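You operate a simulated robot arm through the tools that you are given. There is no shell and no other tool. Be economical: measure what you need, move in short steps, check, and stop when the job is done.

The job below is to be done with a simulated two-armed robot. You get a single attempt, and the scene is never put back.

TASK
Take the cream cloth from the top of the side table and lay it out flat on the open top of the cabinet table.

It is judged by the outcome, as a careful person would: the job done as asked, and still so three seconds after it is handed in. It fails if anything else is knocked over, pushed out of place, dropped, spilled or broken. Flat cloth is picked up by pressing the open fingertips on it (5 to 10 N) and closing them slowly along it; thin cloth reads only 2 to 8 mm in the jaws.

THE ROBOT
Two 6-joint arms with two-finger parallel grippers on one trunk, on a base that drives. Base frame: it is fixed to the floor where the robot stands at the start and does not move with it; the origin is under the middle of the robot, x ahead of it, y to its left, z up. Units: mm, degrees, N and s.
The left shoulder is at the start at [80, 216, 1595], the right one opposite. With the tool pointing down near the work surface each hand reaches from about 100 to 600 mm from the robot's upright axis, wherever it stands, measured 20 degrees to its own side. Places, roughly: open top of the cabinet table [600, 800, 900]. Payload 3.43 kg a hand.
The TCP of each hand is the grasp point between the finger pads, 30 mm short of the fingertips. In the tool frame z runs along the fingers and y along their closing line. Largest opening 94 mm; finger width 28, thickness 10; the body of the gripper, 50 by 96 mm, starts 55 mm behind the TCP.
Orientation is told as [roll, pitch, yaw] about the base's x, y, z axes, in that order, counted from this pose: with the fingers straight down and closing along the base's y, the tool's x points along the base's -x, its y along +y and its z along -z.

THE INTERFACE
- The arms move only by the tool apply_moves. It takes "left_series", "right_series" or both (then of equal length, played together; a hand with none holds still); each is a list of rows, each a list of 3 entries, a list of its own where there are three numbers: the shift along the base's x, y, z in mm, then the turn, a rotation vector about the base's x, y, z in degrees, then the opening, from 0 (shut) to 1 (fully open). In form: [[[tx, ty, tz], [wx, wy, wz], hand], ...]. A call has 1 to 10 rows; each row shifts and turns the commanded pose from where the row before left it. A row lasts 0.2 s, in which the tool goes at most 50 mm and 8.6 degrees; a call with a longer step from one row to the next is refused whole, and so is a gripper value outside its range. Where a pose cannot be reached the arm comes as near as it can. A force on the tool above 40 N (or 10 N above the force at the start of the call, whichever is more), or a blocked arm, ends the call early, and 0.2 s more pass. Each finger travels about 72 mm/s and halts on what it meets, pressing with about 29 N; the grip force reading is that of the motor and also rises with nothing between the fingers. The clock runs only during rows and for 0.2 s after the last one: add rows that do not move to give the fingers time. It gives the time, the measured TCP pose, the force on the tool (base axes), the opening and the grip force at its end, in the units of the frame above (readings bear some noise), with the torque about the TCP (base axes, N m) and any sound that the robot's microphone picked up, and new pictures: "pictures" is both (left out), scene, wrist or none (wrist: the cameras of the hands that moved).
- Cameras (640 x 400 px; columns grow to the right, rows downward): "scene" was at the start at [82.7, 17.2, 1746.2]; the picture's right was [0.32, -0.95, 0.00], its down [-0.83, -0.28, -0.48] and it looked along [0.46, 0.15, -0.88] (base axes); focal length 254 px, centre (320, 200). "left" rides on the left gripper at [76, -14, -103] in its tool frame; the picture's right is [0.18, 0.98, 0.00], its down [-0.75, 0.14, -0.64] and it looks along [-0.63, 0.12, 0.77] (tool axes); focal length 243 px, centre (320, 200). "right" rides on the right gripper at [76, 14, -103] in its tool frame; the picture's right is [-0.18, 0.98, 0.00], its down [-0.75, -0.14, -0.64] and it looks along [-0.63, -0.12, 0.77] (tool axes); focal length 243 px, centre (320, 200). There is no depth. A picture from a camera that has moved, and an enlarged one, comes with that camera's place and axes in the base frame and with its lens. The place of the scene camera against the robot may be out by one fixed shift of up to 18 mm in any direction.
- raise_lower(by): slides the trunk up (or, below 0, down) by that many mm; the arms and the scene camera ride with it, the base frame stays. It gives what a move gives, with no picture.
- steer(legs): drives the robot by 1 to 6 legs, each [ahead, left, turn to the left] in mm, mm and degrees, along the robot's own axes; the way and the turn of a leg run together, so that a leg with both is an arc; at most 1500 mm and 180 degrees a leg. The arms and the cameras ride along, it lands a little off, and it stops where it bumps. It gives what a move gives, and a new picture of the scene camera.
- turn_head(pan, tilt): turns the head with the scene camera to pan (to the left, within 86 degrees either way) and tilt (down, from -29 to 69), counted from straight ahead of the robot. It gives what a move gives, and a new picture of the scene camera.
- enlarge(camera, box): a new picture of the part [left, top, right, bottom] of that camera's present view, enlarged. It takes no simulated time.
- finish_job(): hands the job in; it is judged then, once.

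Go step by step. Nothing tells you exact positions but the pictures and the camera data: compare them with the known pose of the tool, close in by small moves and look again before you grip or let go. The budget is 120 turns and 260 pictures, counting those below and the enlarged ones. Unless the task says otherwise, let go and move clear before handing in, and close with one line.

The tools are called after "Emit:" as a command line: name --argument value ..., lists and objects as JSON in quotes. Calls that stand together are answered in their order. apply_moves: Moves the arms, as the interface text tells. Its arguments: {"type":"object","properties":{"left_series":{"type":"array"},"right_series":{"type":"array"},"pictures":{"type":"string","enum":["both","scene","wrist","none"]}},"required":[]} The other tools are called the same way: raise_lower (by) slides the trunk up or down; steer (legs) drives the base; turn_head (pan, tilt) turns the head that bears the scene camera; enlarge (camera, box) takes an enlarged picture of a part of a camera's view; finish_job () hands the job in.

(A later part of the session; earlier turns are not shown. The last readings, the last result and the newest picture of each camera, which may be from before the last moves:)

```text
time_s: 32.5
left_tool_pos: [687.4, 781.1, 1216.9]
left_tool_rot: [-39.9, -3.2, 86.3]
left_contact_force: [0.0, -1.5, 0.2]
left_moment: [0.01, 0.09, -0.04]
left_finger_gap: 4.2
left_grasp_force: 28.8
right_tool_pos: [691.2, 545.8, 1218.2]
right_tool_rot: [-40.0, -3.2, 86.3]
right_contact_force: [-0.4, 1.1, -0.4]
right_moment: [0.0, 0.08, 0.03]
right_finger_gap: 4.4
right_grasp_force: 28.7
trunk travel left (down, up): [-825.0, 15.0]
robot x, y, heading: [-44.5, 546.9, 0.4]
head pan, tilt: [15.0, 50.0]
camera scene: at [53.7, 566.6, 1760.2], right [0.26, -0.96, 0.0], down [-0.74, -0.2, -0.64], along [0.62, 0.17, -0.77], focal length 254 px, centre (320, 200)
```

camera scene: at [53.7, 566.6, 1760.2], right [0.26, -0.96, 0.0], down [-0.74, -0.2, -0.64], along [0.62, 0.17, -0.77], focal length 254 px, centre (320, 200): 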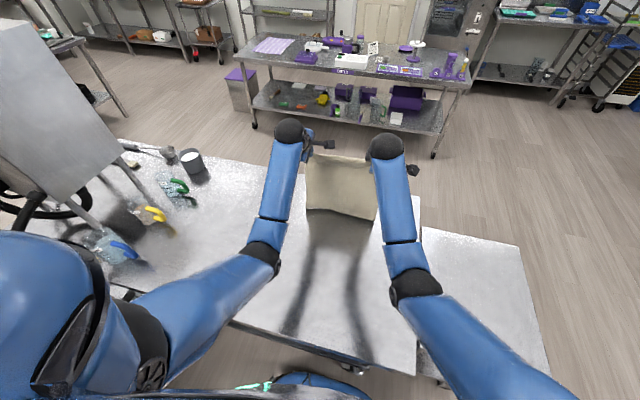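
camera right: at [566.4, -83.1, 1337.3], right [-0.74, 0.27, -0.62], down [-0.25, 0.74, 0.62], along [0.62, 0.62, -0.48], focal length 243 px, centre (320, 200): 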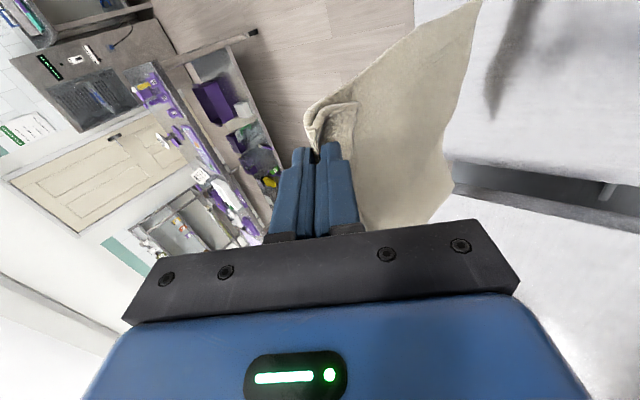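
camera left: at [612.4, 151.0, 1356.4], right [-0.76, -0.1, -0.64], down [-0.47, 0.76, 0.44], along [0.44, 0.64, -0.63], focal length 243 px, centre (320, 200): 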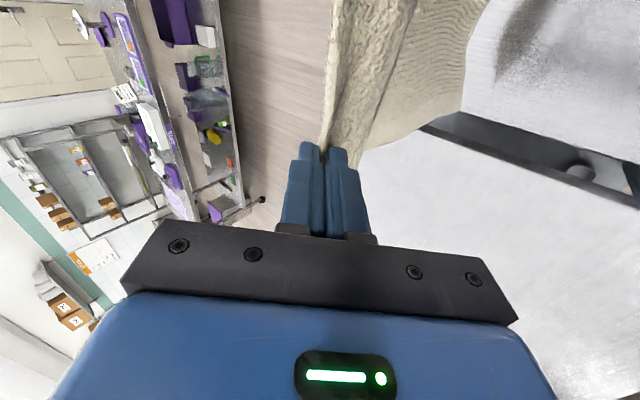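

The lower edge is just above the table at about x 690. I now swing the hands back toward the robot along an arc so the cloth lays down from its far edge.

Emit:
apply_moves --left_series '[[[0, 0, -20], [0, 0, 0], 0], [[-8, 0, -8], [0, 0, 0], 0], [[-20, 0, -4], [0, 0, 0], 0], [[-24, 0, -4], [0, 0, 0], 0], [[-25, 0, -6], [0, 0, 0], 0], [[-25, 0, -8], [0, 0, 0], 0], [[-25, 0, -10], [0, 0, 0], 0], [[-22, 0, -12], [0, 0, 0], 0], [[0, 0, 0], [0, 0, 0], 0]]' --right_series '[[[0, 0, -20], [0, 0, 0], 0], [[-10, 0, -8], [0, 0, 0], 0], [[-21, 0, -4], [0, 0, 0], 0], [[-25, 0, -4], [0, 0, 0], 0], [[-25, 0, -6], [0, 0, 0], 0], [[-25, 0, -8], [0, 0, 0], 0], [[-25, 0, -10], [0, 0, 0], 0], [[-22, 0, -12], [0, 0, 0], 0], [[0, 0, 0], [0, 0, 0], 0]]'

```text
time_s: 34.5
left_tool_pos: [539.2, 782.5, 1144.9]
left_tool_rot: [-40.0, -3.1, 86.3]
left_contact_force: [0.7, -0.5, -0.6]
left_moment: [0.01, 0.07, -0.02]
left_finger_gap: 4.2
left_grasp_force: 29.3
right_tool_pos: [537.4, 545.7, 1145.7]
right_tool_rot: [-39.8, -3.2, 86.4]
right_contact_force: [-0.5, 0.9, 0.1]
right_moment: [0.01, 0.09, 0.03]
right_finger_gap: 4.0
right_grasp_force: 29.3
trunk travel left (down, up): [-825.0, 15.0]
robot x, y, heading: [-39.9, 549.1, 0.3]
head pan, tilt: [15.0, 50.0]
camera scene: at [55.1, 566.4, 1760.1], right [0.26, -0.96, 0.0], down [-0.74, -0.2, -0.64], along [0.62, 0.17, -0.77], focal length 254 px, centre (320, 200)
camera right: at [456.1, 471.1, 1209.2], right [-0.74, 0.27, -0.62], down [-0.26, 0.74, 0.62], along [0.62, 0.62, -0.48], focal length 243 px, centre (320, 200)
camera left: at [480.2, 705.4, 1228.4], right [-0.76, -0.1, -0.64], down [-0.47, 0.76, 0.44], along [0.44, 0.64, -0.63], focal length 243 px, centre (320, 200)
```

scene: 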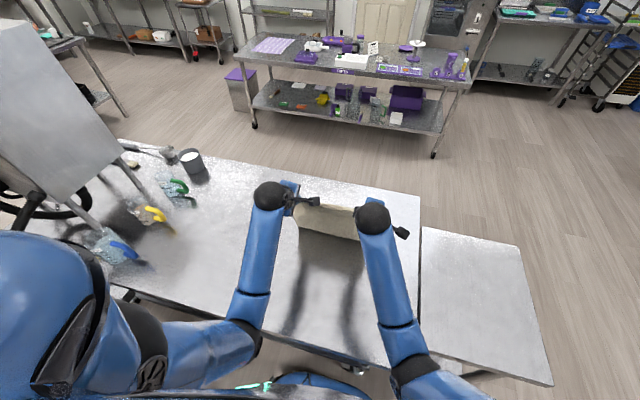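
right: 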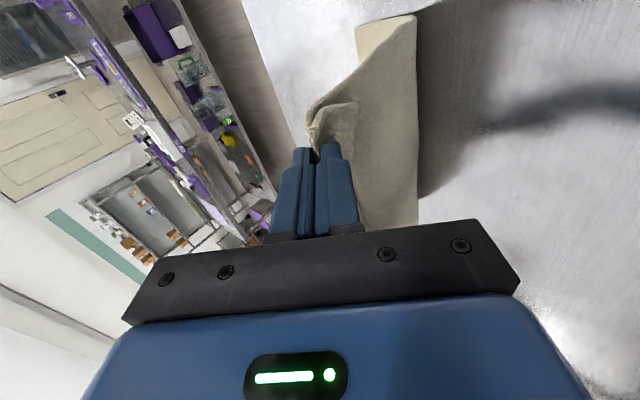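
left: 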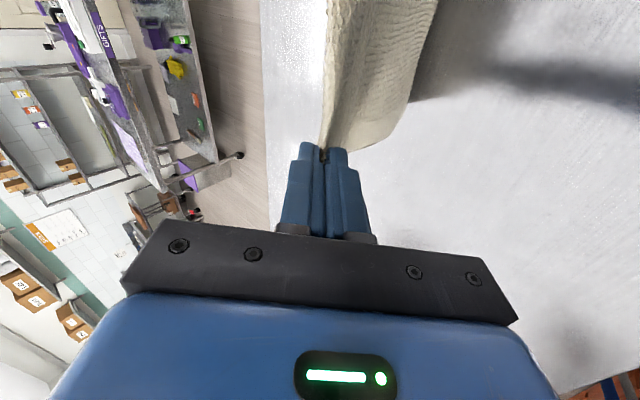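

The lower edge slid back to about x 590 because it barely touched the table. I lift, reach out again and this time come down on a 45° line so enough cloth rests on the table to hold.

Emit:
apply_moves --left_series '[[[0, 0, 35], [0, 0, 0], 0], [[10, 0, 35], [0, 0, 0], 0], [[25, 0, 5], [0, 0, 0], 0], [[25, 0, 0], [0, 0, 0], 0], [[25, 0, 0], [0, 0, 0], 0], [[25, 0, 0], [0, 0, 0], 0], [[25, 0, 0], [0, 0, 0], 0], [[25, 0, 0], [0, 0, 0], 0], [[0, 0, 0], [0, 0, 0], 0], [[0, 0, 0], [0, 0, 0], 0]]' --right_series '[[[0, 0, 35], [0, 0, 0], 0], [[11, 0, 35], [0, 0, 0], 0], [[25, 0, 4], [0, 0, 0], 0], [[25, 0, 0], [0, 0, 0], 0], [[25, 0, 0], [0, 0, 0], 0], [[25, 0, 0], [0, 0, 0], 0], [[25, 0, 0], [0, 0, 0], 0], [[25, 0, 0], [0, 0, 0], 0], [[0, 0, 0], [0, 0, 0], 0], [[0, 0, 0], [0, 0, 0], 0]]'

```text
time_s: 36.7
left_tool_pos: [699.5, 782.6, 1220.4]
left_tool_rot: [-39.9, -3.2, 86.2]
left_contact_force: [-0.7, -0.9, 0.4]
left_moment: [-0.04, 0.07, -0.02]
left_finger_gap: 4.3
left_grasp_force: 29.1
right_tool_pos: [698.4, 546.0, 1220.1]
right_tool_rot: [-39.9, -3.2, 86.4]
right_contact_force: [-0.5, 2.6, -0.6]
right_moment: [0.07, 0.09, 0.0]
right_finger_gap: 4.1
right_grasp_force: 29.0
trunk travel left (down, up): [-825.0, 15.0]
robot x, y, heading: [-38.8, 551.1, 0.5]
head pan, tilt: [15.0, 50.0]
camera scene: at [53.7, 566.3, 1760.2], right [0.26, -0.96, 0.0], down [-0.74, -0.2, -0.64], along [0.62, 0.17, -0.77], focal length 254 px, centre (320, 200)
camera right: at [617.3, 469.9, 1283.4], right [-0.74, 0.27, -0.62], down [-0.26, 0.74, 0.62], along [0.62, 0.62, -0.48], focal length 243 px, centre (320, 200)
camera left: at [640.8, 705.6, 1304.0], right [-0.76, -0.1, -0.64], down [-0.47, 0.76, 0.44], along [0.44, 0.64, -0.63], focal length 243 px, centre (320, 200)
```

scene: 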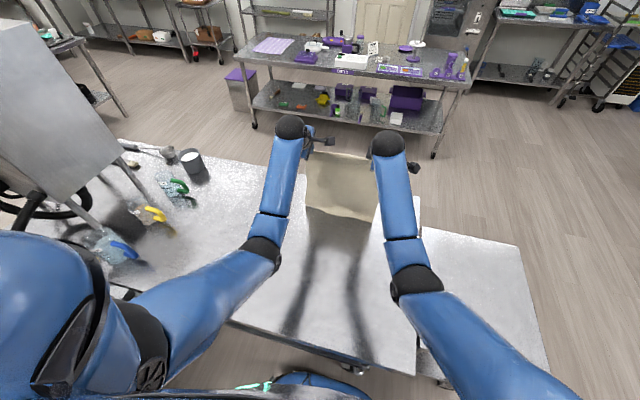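
right: 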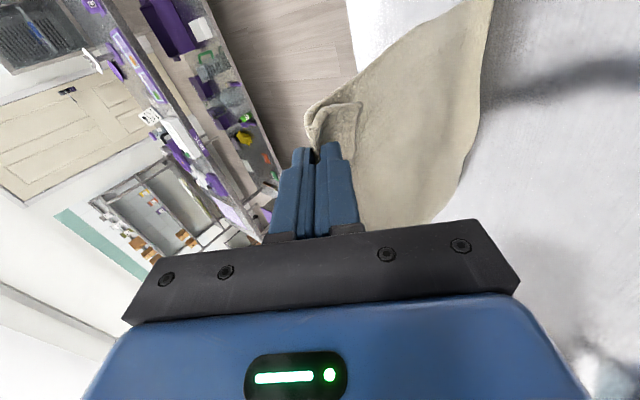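
left: 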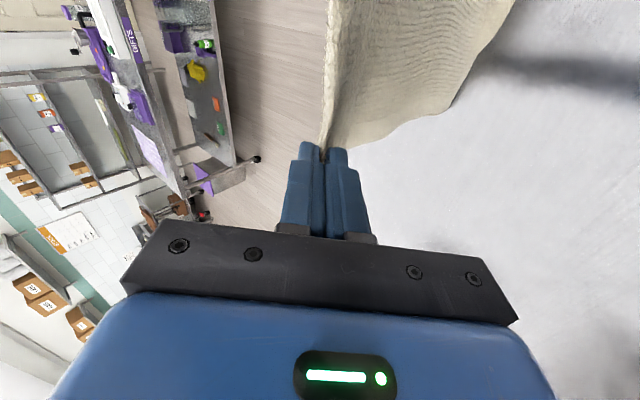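

The cloth hangs vertically again at x≈699 with its lower edge just above the table. Now I descend on the 45° line.

Emit:
apply_moves --left_series '[[[-6, 0, -20], [0, 0, 0], 0], [[-12, 0, -20], [0, 0, 0], 0], [[-15, 0, -15], [0, 0, 0], 0], [[-15, 0, -15], [0, 0, 0], 0], [[-15, 0, -15], [0, 0, 0], 0], [[-15, 0, -15], [0, 0, 0], 0], [[0, 0, 0], [0, 0, 0], 0]]' --right_series '[[[-6, 0, -20], [0, 0, 0], 0], [[-12, 0, -20], [0, 0, 0], 0], [[-15, 0, -15], [0, 0, 0], 0], [[-15, 0, -15], [0, 0, 0], 0], [[-15, 0, -15], [0, 0, 0], 0], [[-15, 0, -15], [0, 0, 0], 0], [[0, 0, 0], [0, 0, 0], 0]]'

```text
time_s: 38.3
left_tool_pos: [623.5, 782.4, 1118.8]
left_tool_rot: [-39.9, -3.2, 86.3]
left_contact_force: [0.0, -1.7, 0.0]
left_moment: [-0.03, 0.11, -0.02]
left_finger_gap: 4.2
left_grasp_force: 28.7
right_tool_pos: [623.0, 545.0, 1119.4]
right_tool_rot: [-39.9, -3.1, 86.4]
right_contact_force: [0.3, 0.5, -0.2]
right_moment: [0.03, 0.1, -0.01]
right_finger_gap: 4.7
right_grasp_force: 28.9
trunk travel left (down, up): [-825.0, 15.0]
robot x, y, heading: [-45.5, 549.9, 0.1]
head pan, tilt: [15.0, 50.0]
camera scene: at [55.2, 566.4, 1760.1], right [0.26, -0.96, 0.0], down [-0.74, -0.2, -0.64], along [0.62, 0.17, -0.77], focal length 254 px, centre (320, 200)
camera right: at [541.1, 470.9, 1182.7], right [-0.74, 0.27, -0.62], down [-0.26, 0.74, 0.62], along [0.62, 0.62, -0.48], focal length 243 px, centre (320, 200)
camera left: at [565.3, 705.4, 1202.6], right [-0.76, -0.1, -0.64], down [-0.47, 0.76, 0.44], along [0.44, 0.64, -0.63], focal length 243 px, centre (320, 200)
```

scene: 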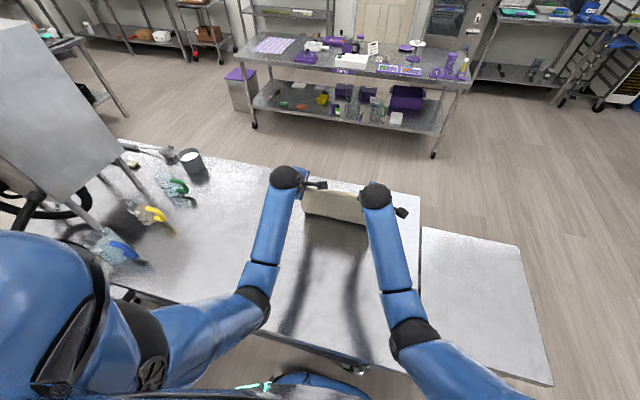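
right: 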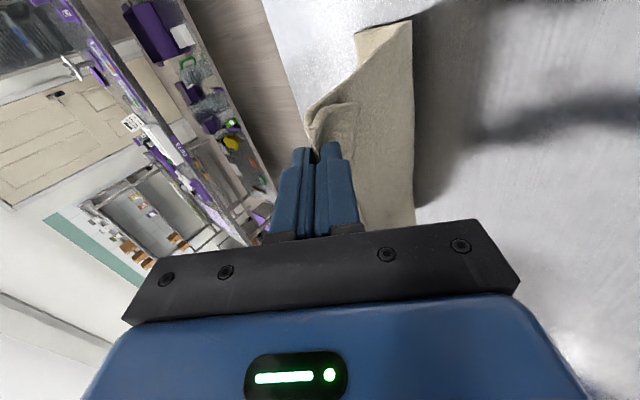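
left: 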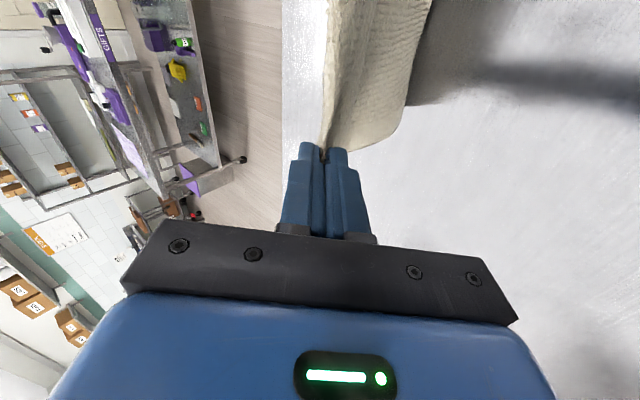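

Emit:
enlarge --camera "right" --box '[260, 0, 500, 150]'

Emit:
enlarge --camera "scene" --box '[260, 150, 430, 260]'

```text
2.67 times, centred on (380, 75) of right
camera zoom: at [541.1, 470.9, 1182.7], right [-0.74, 0.27, -0.62], down [-0.26, 0.74, 0.62], along [0.62, 0.62, -0.48], focal length 647 px, centre (160, 533)
```

zoom: 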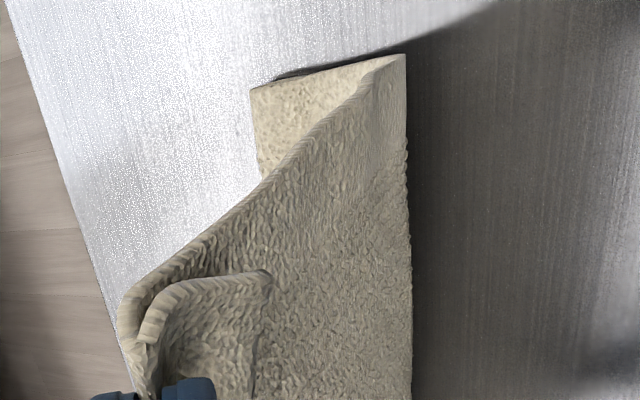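

```text
3.64 times, centred on (345, 205) of scene
camera zoom: at [55.2, 566.4, 1760.1], right [0.26, -0.96, 0.0], down [-0.74, -0.2, -0.64], along [0.62, 0.17, -0.77], focal length 924 px, centre (229, 182)
```

zoom: 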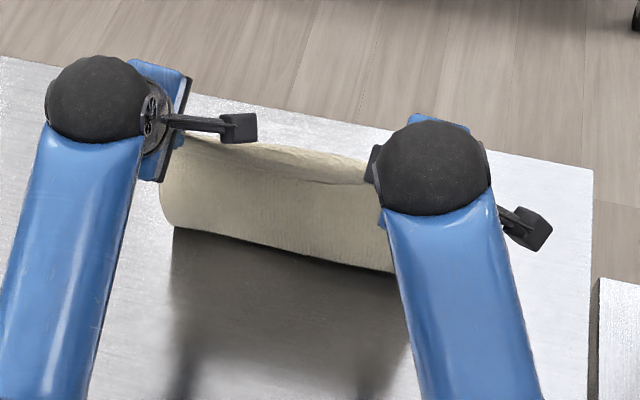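

The far part of the cloth now lies flat on the table, reaching to x≈734. I continue on the 45° line and turn the fingers back to vertical.

Emit:
apply_moves --left_series '[[[-16, 0, -17], [0, 0, 0], 0], [[-16, 0, -17], [0, 0, 0], 0], [[-16, 0, -17], [0, 0, 0], 0], [[-16, 0, -17], [0, 8, 0], 0], [[-16, 0, -17], [0, 8, 0], 0], [[-16, 0, -17], [0, 8, 0], 0], [[-16, 0, -17], [0, 8, 0], 0], [[-16, 0, -17], [0, 8, 0], 0], [[0, 0, 0], [0, 0, 0], 0]]' --right_series '[[[-16, 0, -17], [0, 0, 0], 0], [[-16, 0, -17], [0, 0, 0], 0], [[-16, 0, -17], [0, 0, 0], 0], [[-16, 0, -17], [0, 8, 0], 0], [[-16, 0, -17], [0, 8, 0], 0], [[-16, 0, -17], [0, 8, 0], 0], [[-16, 0, -17], [0, 8, 0], 0], [[-16, 0, -17], [0, 8, 0], 0], [[0, 0, 0], [0, 0, 0], 0]]'

```text
time_s: 40.3
left_tool_pos: [496.6, 782.6, 984.2]
left_tool_rot: [0.0, 0.0, 85.0]
left_contact_force: [-0.7, -1.5, -0.3]
left_moment: [-0.04, -0.1, 0.04]
left_finger_gap: 4.2
left_grasp_force: 28.8
right_tool_pos: [493.3, 542.6, 982.1]
right_tool_rot: [0.1, -0.2, 85.2]
right_contact_force: [0.6, 1.5, 0.4]
right_moment: [0.06, -0.09, 0.02]
right_finger_gap: 4.2
right_grasp_force: 28.8
trunk travel left (down, up): [-825.0, 15.0]
robot x, y, heading: [-39.4, 548.4, 0.3]
head pan, tilt: [15.0, 50.0]
camera scene: at [54.6, 566.3, 1760.2], right [0.26, -0.96, 0.0], down [-0.74, -0.2, -0.64], along [0.62, 0.17, -0.77], focal length 254 px, centre (320, 200)
camera right: at [472.0, 469.1, 1083.5], right [-0.96, 0.27, 0.0], down [0.2, 0.74, 0.64], along [0.17, 0.62, -0.77], focal length 243 px, centre (320, 200)
camera left: at [505.3, 705.1, 1085.8], right [-0.99, -0.1, 0.0], down [-0.08, 0.76, 0.64], along [-0.07, 0.64, -0.77], focal length 243 px, centre (320, 200)
```

scene: 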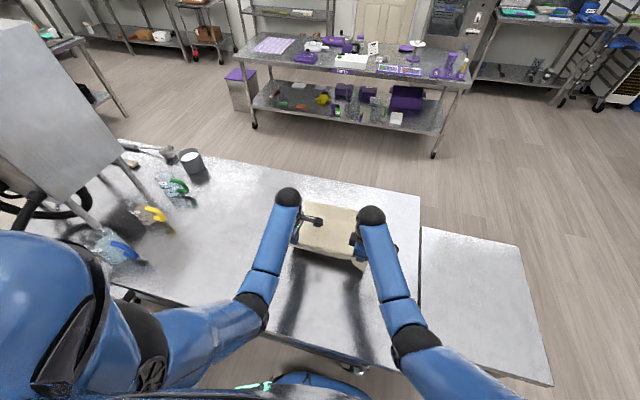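
right: 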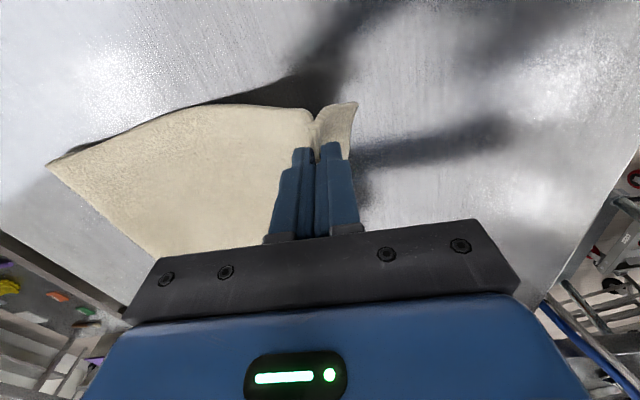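
left: 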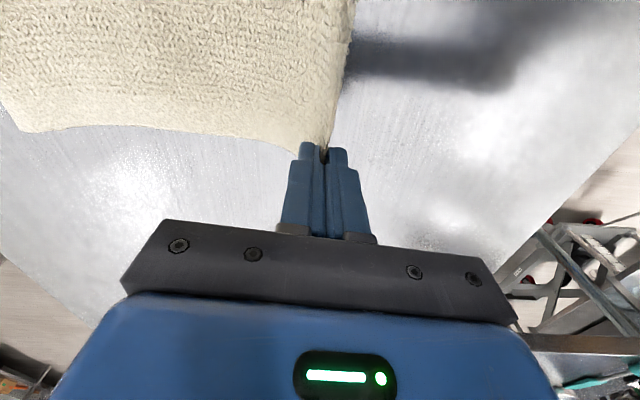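

It lies out well. I continue down to just above the surface at about x 450.

Emit:
apply_moves --left_series '[[[-12, 0, -12], [0, 0, 0], 0], [[-12, 0, -12], [0, 0, 0], 0], [[-12, 0, -10], [0, 0, 0], 0], [[-8, 0, -8], [0, 0, 0], 0], [[0, 0, 0], [0, 0, 0], 0]]' --right_series '[[[-11, 0, -12], [0, 0, 0], 0], [[-11, 0, -12], [0, 0, 0], 0], [[-11, 0, -10], [0, 0, 0], 0], [[-8, 0, -6], [0, 0, 0], 0], [[0, 0, 0], [0, 0, 0], 0]]' --pictures "wrist"

```text
time_s: 41.5
left_tool_pos: [450.6, 781.8, 941.2]
left_tool_rot: [0.1, -0.2, 85.0]
left_contact_force: [0.4, -0.6, -0.3]
left_moment: [-0.03, -0.08, 0.03]
left_finger_gap: 4.0
left_grasp_force: 29.3
right_tool_pos: [450.7, 546.7, 942.3]
right_tool_rot: [0.0, 0.0, 85.2]
right_contact_force: [-1.7, 0.6, 0.3]
right_moment: [0.01, -0.07, -0.03]
right_finger_gap: 4.6
right_grasp_force: 28.7
trunk travel left (down, up): [-825.0, 15.0]
robot x, y, heading: [-36.5, 549.5, 0.6]
head pan, tilt: [15.0, 50.0]
camera right: at [430.7, 470.8, 1043.8], right [-0.96, 0.27, 0.0], down [0.2, 0.74, 0.64], along [0.17, 0.62, -0.77], focal length 243 px, centre (320, 200)
camera left: at [459.7, 704.2, 1042.8], right [-0.99, -0.1, 0.0], down [-0.08, 0.76, 0.64], along [-0.06, 0.64, -0.77], focal length 243 px, centre (320, 200)
```

right: 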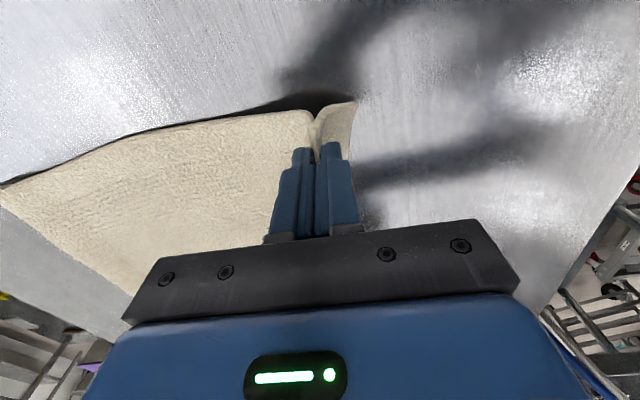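
left: 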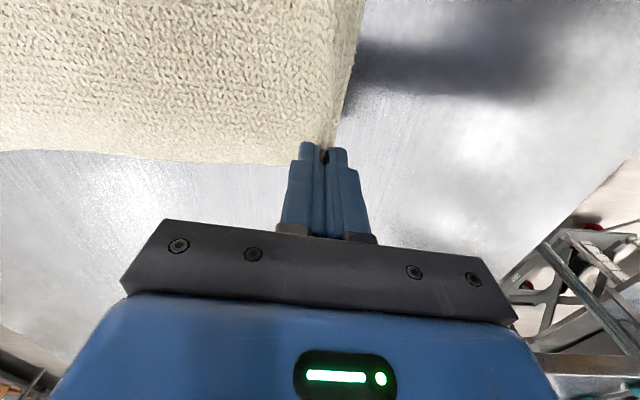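

Emit:
apply_moves --left_series '[[[-4, 0, -3], [0, 0, 0], 0], [[-4, 0, -2], [0, 0, 0], 0], [[-4, 0, -2], [0, 0, 0], 0], [[0, 0, 0], [0, 0, 0], 0]]' --right_series '[[[-4, 0, -3], [0, 0, 0], 0], [[-4, 0, -2], [0, 0, 0], 0], [[-4, 0, -2], [0, 0, 0], 0], [[0, 0, 0], [0, 0, 0], 0]]' --pictures "none"

```text
time_s: 42.5
left_tool_pos: [438.3, 781.7, 933.9]
left_tool_rot: [0.0, -0.2, 85.1]
left_contact_force: [0.3, -0.3, -0.6]
left_moment: [-0.04, -0.09, 0.0]
left_finger_gap: 4.0
left_grasp_force: 28.9
right_tool_pos: [439.6, 544.7, 936.4]
right_tool_rot: [0.1, -0.1, 85.3]
right_contact_force: [0.1, 0.3, -0.9]
right_moment: [0.02, -0.05, 0.02]
right_finger_gap: 4.4
right_grasp_force: 28.4
trunk travel left (down, up): [-825.0, 15.0]
robot x, y, heading: [-39.9, 547.7, 0.2]
head pan, tilt: [15.0, 50.0]
```

Emit:
apply_moves --left_series '[[[-3, 0, -2], [0, 0, 0], 0], [[-3, 0, -2], [0, 0, 0], 0], [[0, 0, 0], [0, 0, 0], 0]]' --right_series '[[[-3, 0, -2], [0, 0, 0], 0], [[-3, 0, -2], [0, 0, 0], 0], [[0, 0, -1], [0, 0, 0], 0]]' --pictures "wrist"

```text
time_s: 43.3
left_tool_pos: [431.8, 781.0, 930.7]
left_tool_rot: [0.0, -0.1, 85.1]
left_contact_force: [-0.3, -0.4, 0.4]
left_moment: [-0.04, -0.13, 0.05]
left_finger_gap: 3.9
left_grasp_force: 28.8
right_tool_pos: [434.6, 545.0, 931.9]
right_tool_rot: [0.0, -0.2, 85.2]
right_contact_force: [0.0, 0.5, -0.3]
right_moment: [-0.04, -0.08, 0.03]
right_finger_gap: 4.6
right_grasp_force: 29.0
trunk travel left (down, up): [-825.0, 15.0]
robot x, y, heading: [-36.5, 550.7, 0.3]
head pan, tilt: [15.0, 50.0]
camera right: at [413.9, 470.5, 1033.5], right [-0.96, 0.27, 0.0], down [0.2, 0.74, 0.64], along [0.17, 0.62, -0.77], focal length 243 px, centre (320, 200)
camera left: at [441.9, 704.3, 1032.3], right [-0.99, -0.1, 0.0], down [-0.08, 0.76, 0.64], along [-0.06, 0.64, -0.77], focal length 243 px, centre (320, 200)
```

right: 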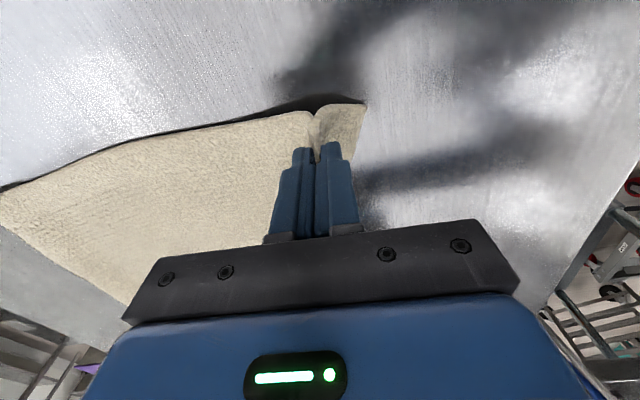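
left: 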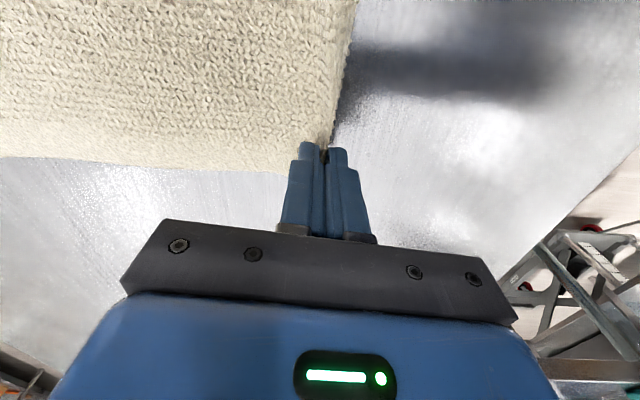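

Emit:
apply_moves --left_series '[[[0, 0, -2], [0, 0, 0], 0], [[0, 0, -2], [0, 0, 0], 0], [[0, 0, -2], [0, 0, 0], 0], [[0, 0, 0], [0, 0, 0], 0]]' --right_series '[[[0, 0, -2], [0, 0, 0], 0], [[0, 0, -2], [0, 0, 0], 0], [[0, 0, -2], [0, 0, 0], 0], [[0, 0, 0], [0, 0, 0], 0]]' --pictures "none"

```text
time_s: 44.3
left_tool_pos: [432.3, 781.8, 925.6]
left_tool_rot: [0.0, 0.0, 85.1]
left_contact_force: [-0.8, 0.0, 4.0]
left_moment: [-0.02, -0.11, -0.02]
left_finger_gap: 4.0
left_grasp_force: 29.1
right_tool_pos: [434.6, 544.6, 925.6]
right_tool_rot: [0.0, -0.3, 85.2]
right_contact_force: [-0.2, 1.2, 0.5]
right_moment: [0.03, -0.09, -0.01]
right_finger_gap: 4.1
right_grasp_force: 29.0
trunk travel left (down, up): [-825.0, 15.0]
robot x, y, heading: [-39.7, 546.8, 0.2]
head pan, tilt: [15.0, 50.0]
```

Both tips have reached the table surface through the cloth. Before releasing I check the lay from above.

Emit:
turn_head --pan 10 --tilt 55

Emit:
enlarge --camera "scene" --box '[250, 130, 430, 290]'

```text
time_s: 45.0
left_tool_pos: [433.2, 781.6, 924.3]
left_tool_rot: [0.0, -0.1, 85.1]
left_contact_force: [-0.4, -0.4, 3.9]
left_moment: [-0.02, -0.07, -0.04]
left_finger_gap: 4.0
left_grasp_force: 28.9
right_tool_pos: [435.2, 543.8, 926.3]
right_tool_rot: [-0.1, -0.1, 85.2]
right_contact_force: [-0.2, 0.7, 0.8]
right_moment: [0.03, -0.07, 0.01]
right_finger_gap: 4.3
right_grasp_force: 28.3
trunk travel left (down, up): [-825.0, 15.0]
robot x, y, heading: [-41.2, 550.8, 0.2]
head pan, tilt: [10.0, 55.0]
camera scene: at [50.5, 558.8, 1753.7], right [0.18, -0.98, 0.0], down [-0.81, -0.15, -0.57], along [0.56, 0.1, -0.82], focal length 254 px, centre (320, 200)
```

scene: 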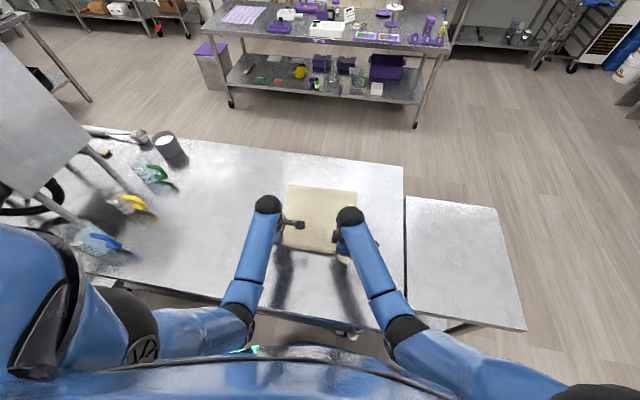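

```text
2.50 times, centred on (340, 210) of scene
camera zoom: at [50.5, 558.8, 1753.7], right [0.18, -0.98, 0.0], down [-0.81, -0.15, -0.57], along [0.56, 0.1, -0.82], focal length 635 px, centre (270, 175)
```

zoom: 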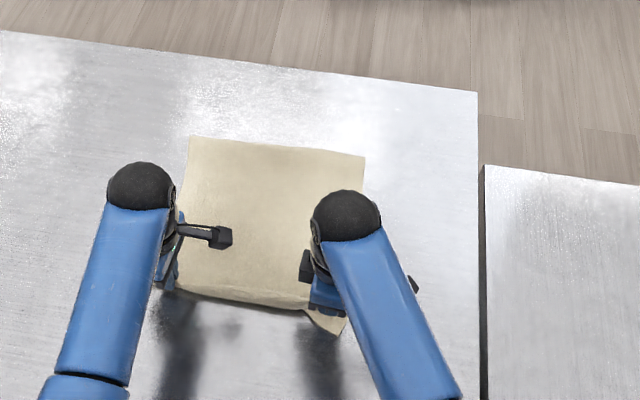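

The cloth lies flat with its far edge at about x 690. I give it a gentle pull and outward stretch, then check forces before opening.

Emit:
apply_moves --left_series '[[[-4, 1, 0.3], [0, 0, 0], 0], [[-4, 1, 0], [0, 0, 0], 0], [[-2, 1, 0], [0, 0, 0], 0], [[0, 0, -0.3], [0, 0, 0], 0], [[0, 0, 0], [0, 0, 0], 0]]' --right_series '[[[-4, -1, 0], [0, 0, 0], 0], [[-4, -1, 0], [0, 0, 0], 0], [[-2, -1, 0], [0, 0, 0], 0], [[0, 0, -0.8], [0, 0, 0], 0], [[0, 0, 0], [0, 0, 0], 0]]' --pictures "none"

```text
time_s: 46.2
left_tool_pos: [421.9, 784.5, 924.5]
left_tool_rot: [0.1, -0.1, 85.1]
left_contact_force: [1.3, -6.5, 3.5]
left_moment: [-0.21, -0.08, 0.0]
left_finger_gap: 4.1
left_grasp_force: 29.3
right_tool_pos: [423.9, 542.6, 926.1]
right_tool_rot: [0.0, -0.2, 85.2]
right_contact_force: [0.3, 7.2, 0.8]
right_moment: [0.2, -0.06, 0.04]
right_finger_gap: 4.6
right_grasp_force: 29.1
trunk travel left (down, up): [-825.0, 15.0]
robot x, y, heading: [-45.4, 551.1, 0.4]
head pan, tilt: [10.0, 55.0]
```

It's taut between the hands now. I relax that slightly, set light pressure and open the fingers slowly to spread the pinched folds.

Emit:
apply_moves --left_series '[[[0, -1, 0], [0, 0, 0], 0], [[0, 0, 0], [0, 0, 0], 0], [[0, 0, 0], [0, 0, 0], 0.05], [[0, 0, 0], [0, 0, 0], 0.1], [[0, 0, 0], [0, 0, 0], 0.15], [[0, 0, 0], [0, 0, 0], 0.2], [[0, 0, 0], [0, 0, 0], 0.26], [[0, 0, 0], [0, 0, 0], 0.32], [[0, 0, 0], [0, 0, 0], 0.38], [[0, 0, 0], [0, 0, 0], 0.45]]' --right_series '[[[0, 1, -1], [0, 0, 0], 0], [[0, 0, -0.3], [0, 0, 0], 0], [[0, 0, 0], [0, 0, 0], 0.05], [[0, 0, 0], [0, 0, 0], 0.1], [[0, 0, 0], [0, 0, 0], 0.15], [[0, 0, 0], [0, 0, 0], 0.2], [[0, 0, 0], [0, 0, 0], 0.26], [[0, 0, 0], [0, 0, 0], 0.32], [[0, 0, 0], [0, 0, 0], 0.38], [[0, 0, 0], [0, 0, 0], 0.45]]'

```text
time_s: 48.4
left_tool_pos: [422.3, 784.0, 924.8]
left_tool_rot: [-0.1, 0.0, 85.1]
left_contact_force: [0.2, -0.6, 0.3]
left_moment: [-0.04, -0.03, 0.0]
left_finger_gap: 42.3
left_grasp_force: 0.0
right_tool_pos: [423.4, 542.8, 924.2]
right_tool_rot: [0.1, -0.2, 85.2]
right_contact_force: [0.7, 0.2, -0.5]
right_moment: [0.02, 0.0, -0.02]
right_finger_gap: 42.2
right_grasp_force: 0.2
trunk travel left (down, up): [-825.0, 15.0]
robot x, y, heading: [-37.6, 549.3, 0.2]
head pan, tilt: [10.0, 55.0]
camera scene: at [51.4, 559.0, 1753.6], right [0.18, -0.98, 0.0], down [-0.81, -0.15, -0.57], along [0.56, 0.1, -0.82], focal length 254 px, centre (320, 200)
camera right: at [403.1, 467.9, 1025.9], right [-0.96, 0.27, 0.0], down [0.2, 0.74, 0.64], along [0.17, 0.62, -0.77], focal length 243 px, centre (320, 200)
camera left: at [432.1, 706.5, 1026.8], right [-0.99, -0.1, 0.0], down [-0.08, 0.76, 0.64], along [-0.06, 0.64, -0.77], focal length 243 px, centre (320, 200)
```

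scene: 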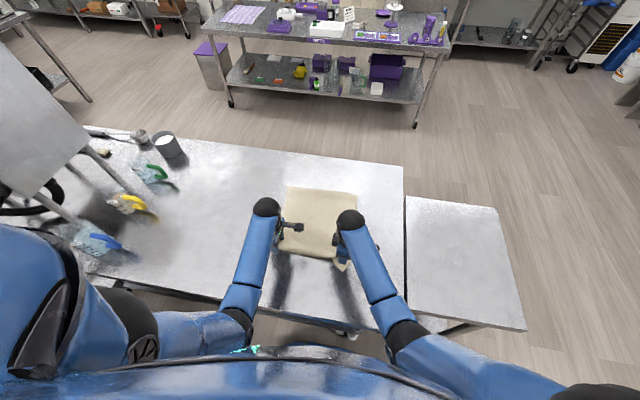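
right: 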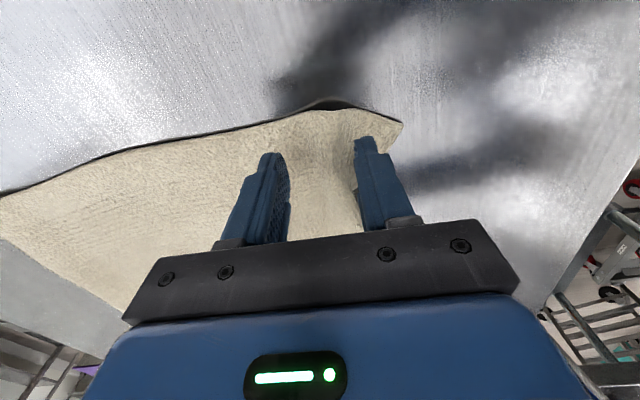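
left: 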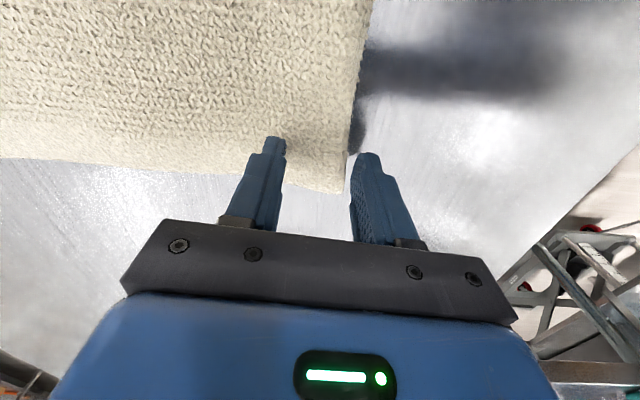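

The folds have spread and the cloth is released. I raise both hands clear and look.

Emit:
apply_moves --left_series '[[[0, 0, 10], [0, 0, 0], 0.5], [[0, 0, 25], [0, 0, 0], 0.5], [[0, 0, 25], [0, 0, 0], 0.5], [[0, 0, 0], [0, 0, 0], 0.5]]' --right_series '[[[0, 0, 10], [0, 0, 0], 0.5], [[0, 0, 25], [0, 0, 0], 0.5], [[0, 0, 25], [0, 0, 0], 0.5], [[0, 0, 0], [0, 0, 0], 0.5]]'

```text
time_s: 49.4
left_tool_pos: [423.4, 783.6, 984.1]
left_tool_rot: [0.0, -0.1, 85.1]
left_contact_force: [-0.8, -0.1, 0.3]
left_moment: [-0.01, 0.01, -0.03]
left_finger_gap: 46.9
left_grasp_force: 0.0
right_tool_pos: [424.6, 542.1, 984.2]
right_tool_rot: [-0.1, -0.1, 85.2]
right_contact_force: [-0.6, 0.5, -0.7]
right_moment: [-0.01, -0.02, 0.0]
right_finger_gap: 46.9
right_grasp_force: 0.0
trunk travel left (down, up): [-825.0, 15.0]
robot x, y, heading: [-41.2, 547.5, 0.0]
head pan, tilt: [10.0, 55.0]
camera scene: at [51.6, 559.0, 1753.6], right [0.18, -0.98, 0.0], down [-0.81, -0.15, -0.57], along [0.56, 0.1, -0.82], focal length 254 px, centre (320, 200)
camera right: at [403.7, 467.6, 1085.0], right [-0.96, 0.27, 0.0], down [0.2, 0.74, 0.64], along [0.17, 0.62, -0.77], focal length 243 px, centre (320, 200)
camera left: at [432.7, 706.5, 1087.1], right [-0.99, -0.1, 0.0], down [-0.08, 0.76, 0.64], along [-0.06, 0.64, -0.77], focal length 243 px, centre (320, 200)
```

scene: 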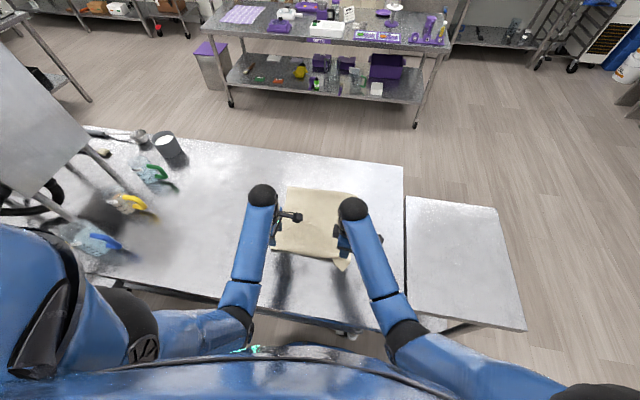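
right: 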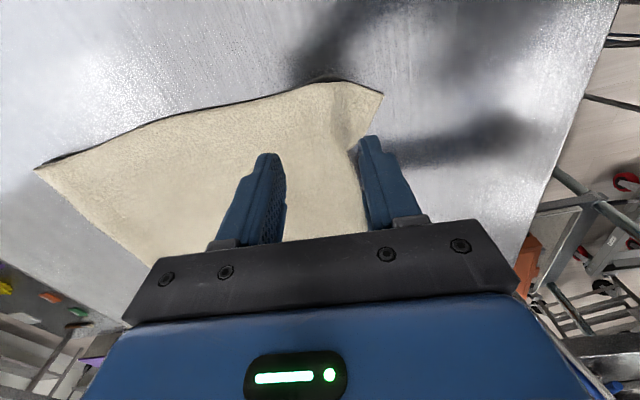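
left: 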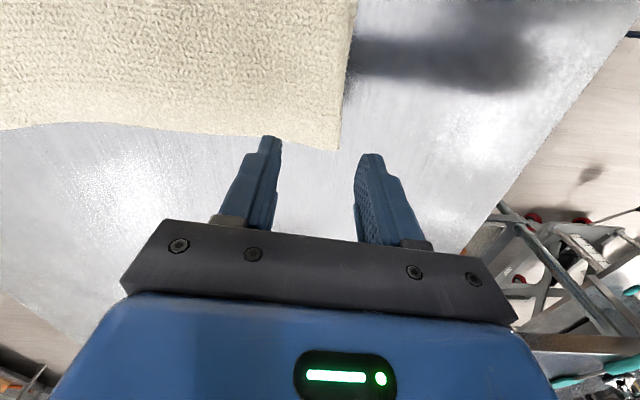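

The near edge looks possibly tucked under except at the right corner. I move both hands aside to look properly.

Emit:
apply_moves --left_series '[[[0, 25, 10], [0, 0, 0], 0.5], [[0, 25, 10], [0, 0, 0], 0.5], [[0, 25, 0], [0, 0, 0], 0.5], [[0, 25, 0], [0, 0, 0], 0.5], [[0, 25, 0], [0, 0, 0], 0.5], [[0, 25, 0], [0, 0, 0], 0.5]]' --right_series '[[[0, -25, 10], [0, 0, 0], 0.5], [[0, -25, 10], [0, 0, 0], 0.5], [[0, -25, 0], [0, 0, 0], 0.5], [[0, -25, 0], [0, 0, 0], 0.5], [[0, -25, 0], [0, 0, 0], 0.5], [[0, -25, 0], [0, 0, 0], 0.5]]'

Emit:
enlarge --camera "scene" --box '[240, 170, 400, 290]'

```text
time_s: 50.8
left_tool_pos: [422.4, 933.5, 1005.2]
left_tool_rot: [0.0, -0.1, 85.1]
left_contact_force: [1.1, -0.6, 0.3]
left_moment: [-0.01, -0.05, 0.0]
left_finger_gap: 47.2
left_grasp_force: 0.0
right_tool_pos: [425.1, 390.8, 1004.5]
right_tool_rot: [0.1, -0.2, 85.3]
right_contact_force: [-0.3, 0.8, -0.8]
right_moment: [-0.02, -0.06, -0.01]
right_finger_gap: 47.1
right_grasp_force: 0.1
trunk travel left (down, up): [-825.0, 15.0]
robot x, y, heading: [-42.2, 550.3, 0.3]
head pan, tilt: [10.0, 55.0]
camera scene: at [51.5, 559.0, 1753.6], right [0.18, -0.98, 0.0], down [-0.81, -0.15, -0.57], along [0.56, 0.1, -0.82], focal length 254 px, centre (320, 200)
camera right: at [404.3, 316.0, 1104.7], right [-0.96, 0.27, 0.0], down [0.2, 0.74, 0.64], along [0.17, 0.62, -0.77], focal length 243 px, centre (320, 200)
camera left: at [431.3, 857.0, 1108.0], right [-0.99, -0.1, 0.0], down [-0.08, 0.76, 0.64], along [-0.06, 0.64, -0.77], focal length 243 px, centre (320, 200)
```

scene: 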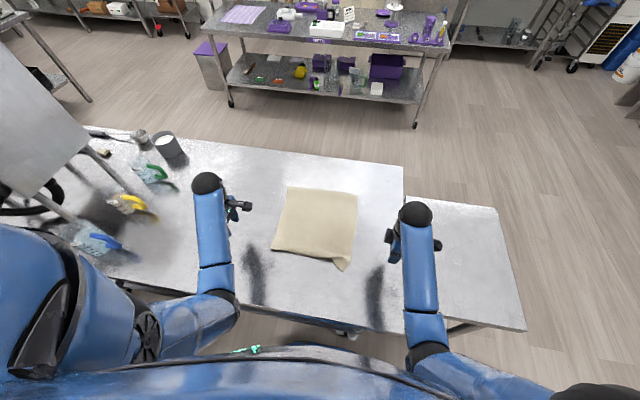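
right: 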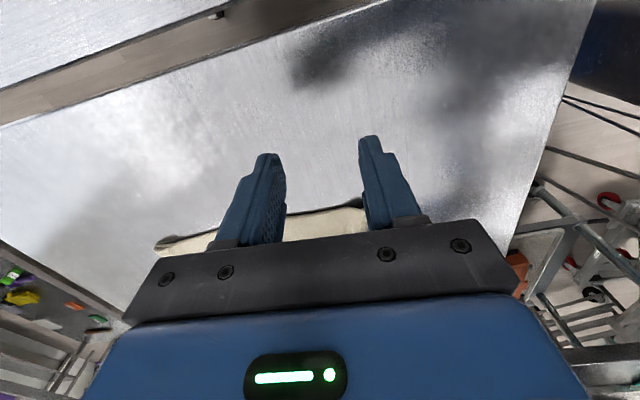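
left: 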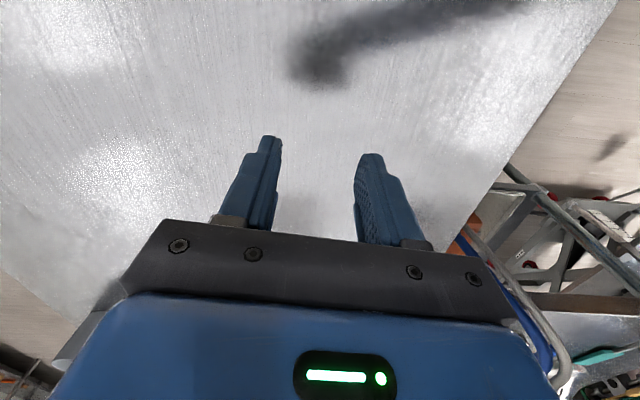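

```text
3.33 times, centred on (320, 230) of scene
camera zoom: at [51.5, 559.0, 1753.6], right [0.18, -0.98, 0.0], down [-0.81, -0.15, -0.57], along [0.56, 0.1, -0.82], focal length 847 px, centre (320, 100)
```

zoom: 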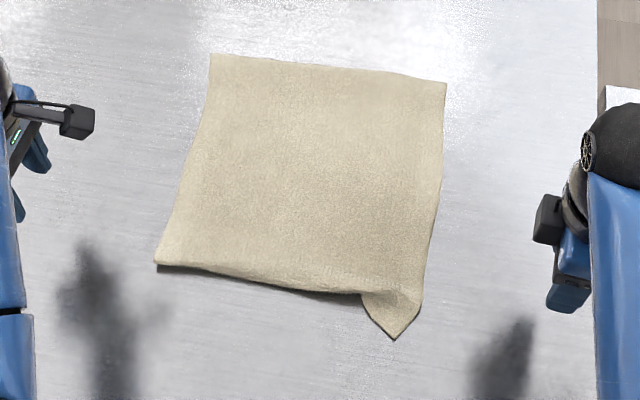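

The near hem (about 35–40 mm) got tucked under, except at the right corner. Fix: re-pinch further in on the single layer (x≈465), lift so the hem drops free, lay it down moving forward so it points toward the robot, then pull the slack out along the table.

Emit:
apply_moves --left_series '[[[7, -27, 0], [0, 0, 0], 0.33], [[7, -27, 0], [0, 0, 0], 0.33], [[7, -27, 0], [0, 0, 0], 0.33], [[7, -27, 0], [0, 0, 0], 0.33], [[7, -27, -10], [0, 0, 0], 0.33], [[7, -25, -10], [0, 0, 0], 0.33], [[0, 0, -20], [0, 0, 0], 0.33], [[0, 0, -20], [0, 0, 0], 0.33], [[0, 0, -8], [0, 0, 0], 0.33], [[0, 0, 0], [0, 0, 0], 0.33]]' --right_series '[[[7, 29, 0], [0, 0, 0], 0.33], [[7, 29, 0], [0, 0, 0], 0.33], [[7, 29, 0], [0, 0, 0], 0.33], [[7, 29, 0], [0, 0, 0], 0.33], [[7, 29, -10], [0, 0, 0], 0.33], [[5, 29, -10], [0, 0, 0], 0.33], [[0, 0, -20], [0, 0, 0], 0.33], [[0, 0, -20], [0, 0, 0], 0.33], [[0, 0, -8], [0, 0, 0], 0.33], [[0, 0, 0], [0, 0, 0], 0.33]]' --pictures "wrist"

```text
time_s: 53.0
left_tool_pos: [464.3, 773.0, 936.5]
left_tool_rot: [0.0, -0.1, 85.0]
left_contact_force: [0.7, 0.3, 0.4]
left_moment: [0.01, 0.0, 0.0]
left_finger_gap: 31.0
left_grasp_force: 0.0
right_tool_pos: [465.1, 566.8, 935.7]
right_tool_rot: [0.0, 0.0, 85.2]
right_contact_force: [-0.4, -0.2, 0.0]
right_moment: [-0.04, -0.03, 0.03]
right_finger_gap: 31.0
right_grasp_force: 0.1
trunk travel left (down, up): [-825.0, 15.0]
robot x, y, heading: [-39.7, 548.5, 0.2]
head pan, tilt: [10.0, 55.0]
camera right: at [443.9, 491.8, 1036.5], right [-0.96, 0.27, 0.0], down [0.2, 0.74, 0.64], along [0.17, 0.62, -0.77], focal length 243 px, centre (320, 200)
camera left: at [474.0, 695.3, 1039.1], right [-0.99, -0.1, 0.0], down [-0.08, 0.76, 0.64], along [-0.06, 0.64, -0.77], focal length 243 px, centre (320, 200)
```

right: 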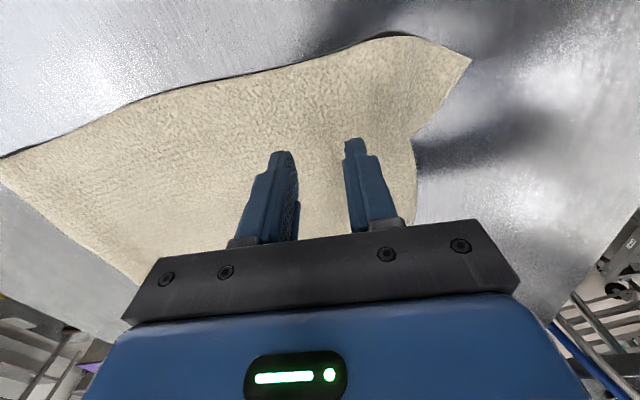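
left: 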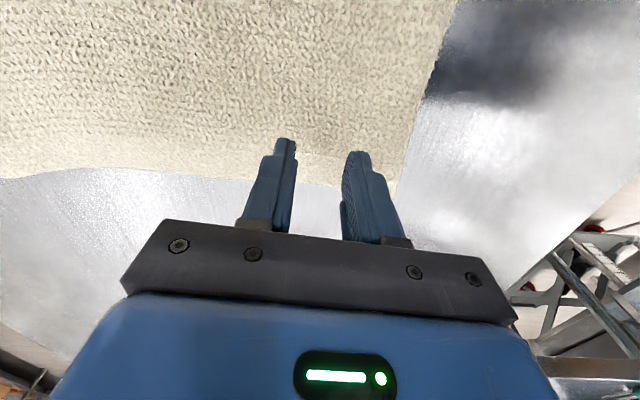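

Emit:
apply_moves --left_series '[[[0, 0, -5], [0, 0, 0], 0.33], [[0, 0, -3], [0, 0, 0], 0.33], [[0, 0, -2], [0, 0, 0], 0.33], [[0, 0, 0], [0, 0, 0], 0.33]]' --right_series '[[[0, 0, -5], [0, 0, 0], 0.33], [[0, 0, -3], [0, 0, 0], 0.33], [[0, 0, -2], [0, 0, 0], 0.33], [[0, 0, 0], [0, 0, 0], 0.33]]' --pictures "none"

```text
time_s: 54.0
left_tool_pos: [464.3, 774.3, 927.4]
left_tool_rot: [0.0, -0.1, 85.1]
left_contact_force: [-0.8, -0.4, 0.2]
left_moment: [0.03, 0.0, -0.01]
left_finger_gap: 31.2
left_grasp_force: 0.0
right_tool_pos: [463.9, 567.4, 927.7]
right_tool_rot: [-0.1, -0.1, 85.2]
right_contact_force: [0.7, 0.8, -0.1]
right_moment: [-0.03, -0.01, 0.0]
right_finger_gap: 31.1
right_grasp_force: 0.0
trunk travel left (down, up): [-825.0, 15.0]
robot x, y, heading: [-41.1, 549.3, 0.3]
head pan, tilt: [10.0, 55.0]
```

Emit:
apply_moves --left_series '[[[0, 0, -2], [0, 0, 0], 0.33], [[0, 0, -1], [0, 0, 0], 0.33], [[0, 0, -1], [0, 0, 0], 0.33], [[0, 0, 0], [0, 0, 0], 0.33]]' --right_series '[[[0, 0, -2], [0, 0, 0], 0.33], [[0, 0, -1], [0, 0, 0], 0.33], [[0, 0, -1], [0, 0, 0], 0.33], [[0, 0, 0], [0, 0, 0], 0.33]]' --pictures "none"

```text
time_s: 55.0
left_tool_pos: [464.7, 774.6, 922.8]
left_tool_rot: [0.0, -0.1, 85.1]
left_contact_force: [0.1, -0.7, -0.4]
left_moment: [-0.02, 0.0, 0.01]
left_finger_gap: 31.1
left_grasp_force: 0.0
right_tool_pos: [464.9, 567.7, 923.0]
right_tool_rot: [0.0, -0.2, 85.2]
right_contact_force: [-1.0, -0.9, -0.6]
right_moment: [0.01, -0.01, 0.03]
right_finger_gap: 30.9
right_grasp_force: 0.1
trunk travel left (down, up): [-825.0, 15.0]
robot x, y, heading: [-40.7, 553.7, 0.3]
head pan, tilt: [10.0, 55.0]
```

Emit:
apply_moves --left_series '[[[0, 0, -1], [0, 0, 0], 0.33], [[0, 0, -1], [0, 0, 0], 0.33], [[0, 0, -1], [0, 0, 0], 0.33], [[0, 0, 0], [0, 0, 0], 0.33]]' --right_series '[[[0, 0, -1], [0, 0, 0], 0.33], [[0, 0, -1], [0, 0, 0], 0.33], [[0, 0, -1], [0, 0, 0], 0.33], [[0, 0, 0], [0, 0, 0], 0.33]]' --pictures "none"

```text
time_s: 56.0
left_tool_pos: [466.1, 773.0, 920.1]
left_tool_rot: [-0.1, -0.1, 85.1]
left_contact_force: [0.9, -0.4, 0.2]
left_moment: [0.03, 0.0, 0.02]
left_finger_gap: 31.0
left_grasp_force: 0.0
right_tool_pos: [464.6, 566.3, 919.9]
right_tool_rot: [0.0, 0.0, 85.2]
right_contact_force: [0.4, -0.3, -0.3]
right_moment: [0.0, -0.03, 0.01]
right_finger_gap: 31.0
right_grasp_force: 0.0
trunk travel left (down, up): [-825.0, 15.0]
robot x, y, heading: [-42.1, 549.8, 0.6]
head pan, tilt: [10.0, 55.0]
```

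Emit:
apply_moves --left_series '[[[0, 0, -1], [0, 0, 0], 0.33], [[0, 0, -1], [0, 0, 0], 0.33], [[0, 0, -1], [0, 0, 0], 0.33], [[0, 0, -1], [0, 0, 0], 0.33], [[0, 0, 0], [0, 0, 0], 0.33]]' --right_series '[[[0, 0, -1], [0, 0, 0], 0.33], [[0, 0, -1], [0, 0, 0], 0.33], [[0, 0, -1], [0, 0, 0], 0.33], [[0, 0, -1], [0, 0, 0], 0.33], [[0, 0, 0], [0, 0, 0], 0.33]]' --pictures "wrist"

```text
time_s: 57.2
left_tool_pos: [464.0, 773.1, 916.2]
left_tool_rot: [-0.1, -0.1, 85.1]
left_contact_force: [0.0, 0.7, 9.6]
left_moment: [0.05, 0.24, -0.03]
left_finger_gap: 30.9
left_grasp_force: 0.1
right_tool_pos: [464.1, 567.3, 915.7]
right_tool_rot: [0.1, -0.2, 85.1]
right_contact_force: [-0.8, -0.2, -0.3]
right_moment: [-0.02, -0.02, 0.02]
right_finger_gap: 30.8
right_grasp_force: 0.0
trunk travel left (down, up): [-825.0, 15.0]
robot x, y, heading: [-39.2, 549.8, 0.1]
head pan, tilt: [10.0, 55.0]
camera right: at [443.9, 491.8, 1016.8], right [-0.96, 0.27, 0.0], down [0.2, 0.74, 0.64], along [0.17, 0.62, -0.76], focal length 243 px, centre (320, 200)
camera left: at [473.8, 696.7, 1017.9], right [-0.99, -0.1, 0.0], down [-0.08, 0.76, 0.64], along [-0.06, 0.64, -0.77], focal length 243 px, centre (320, 200)
```

right: 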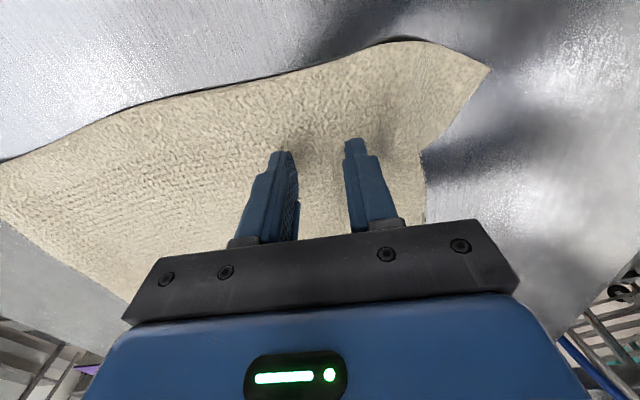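
left: 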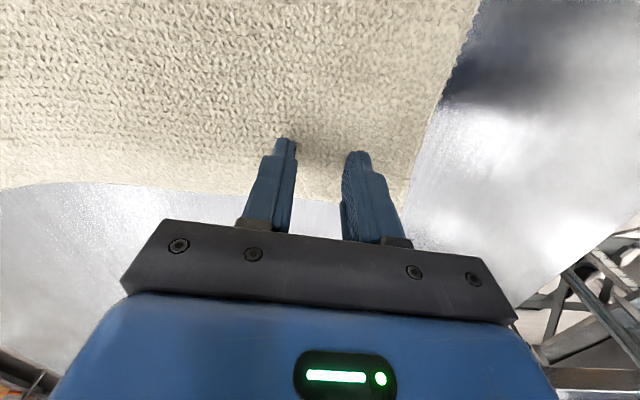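

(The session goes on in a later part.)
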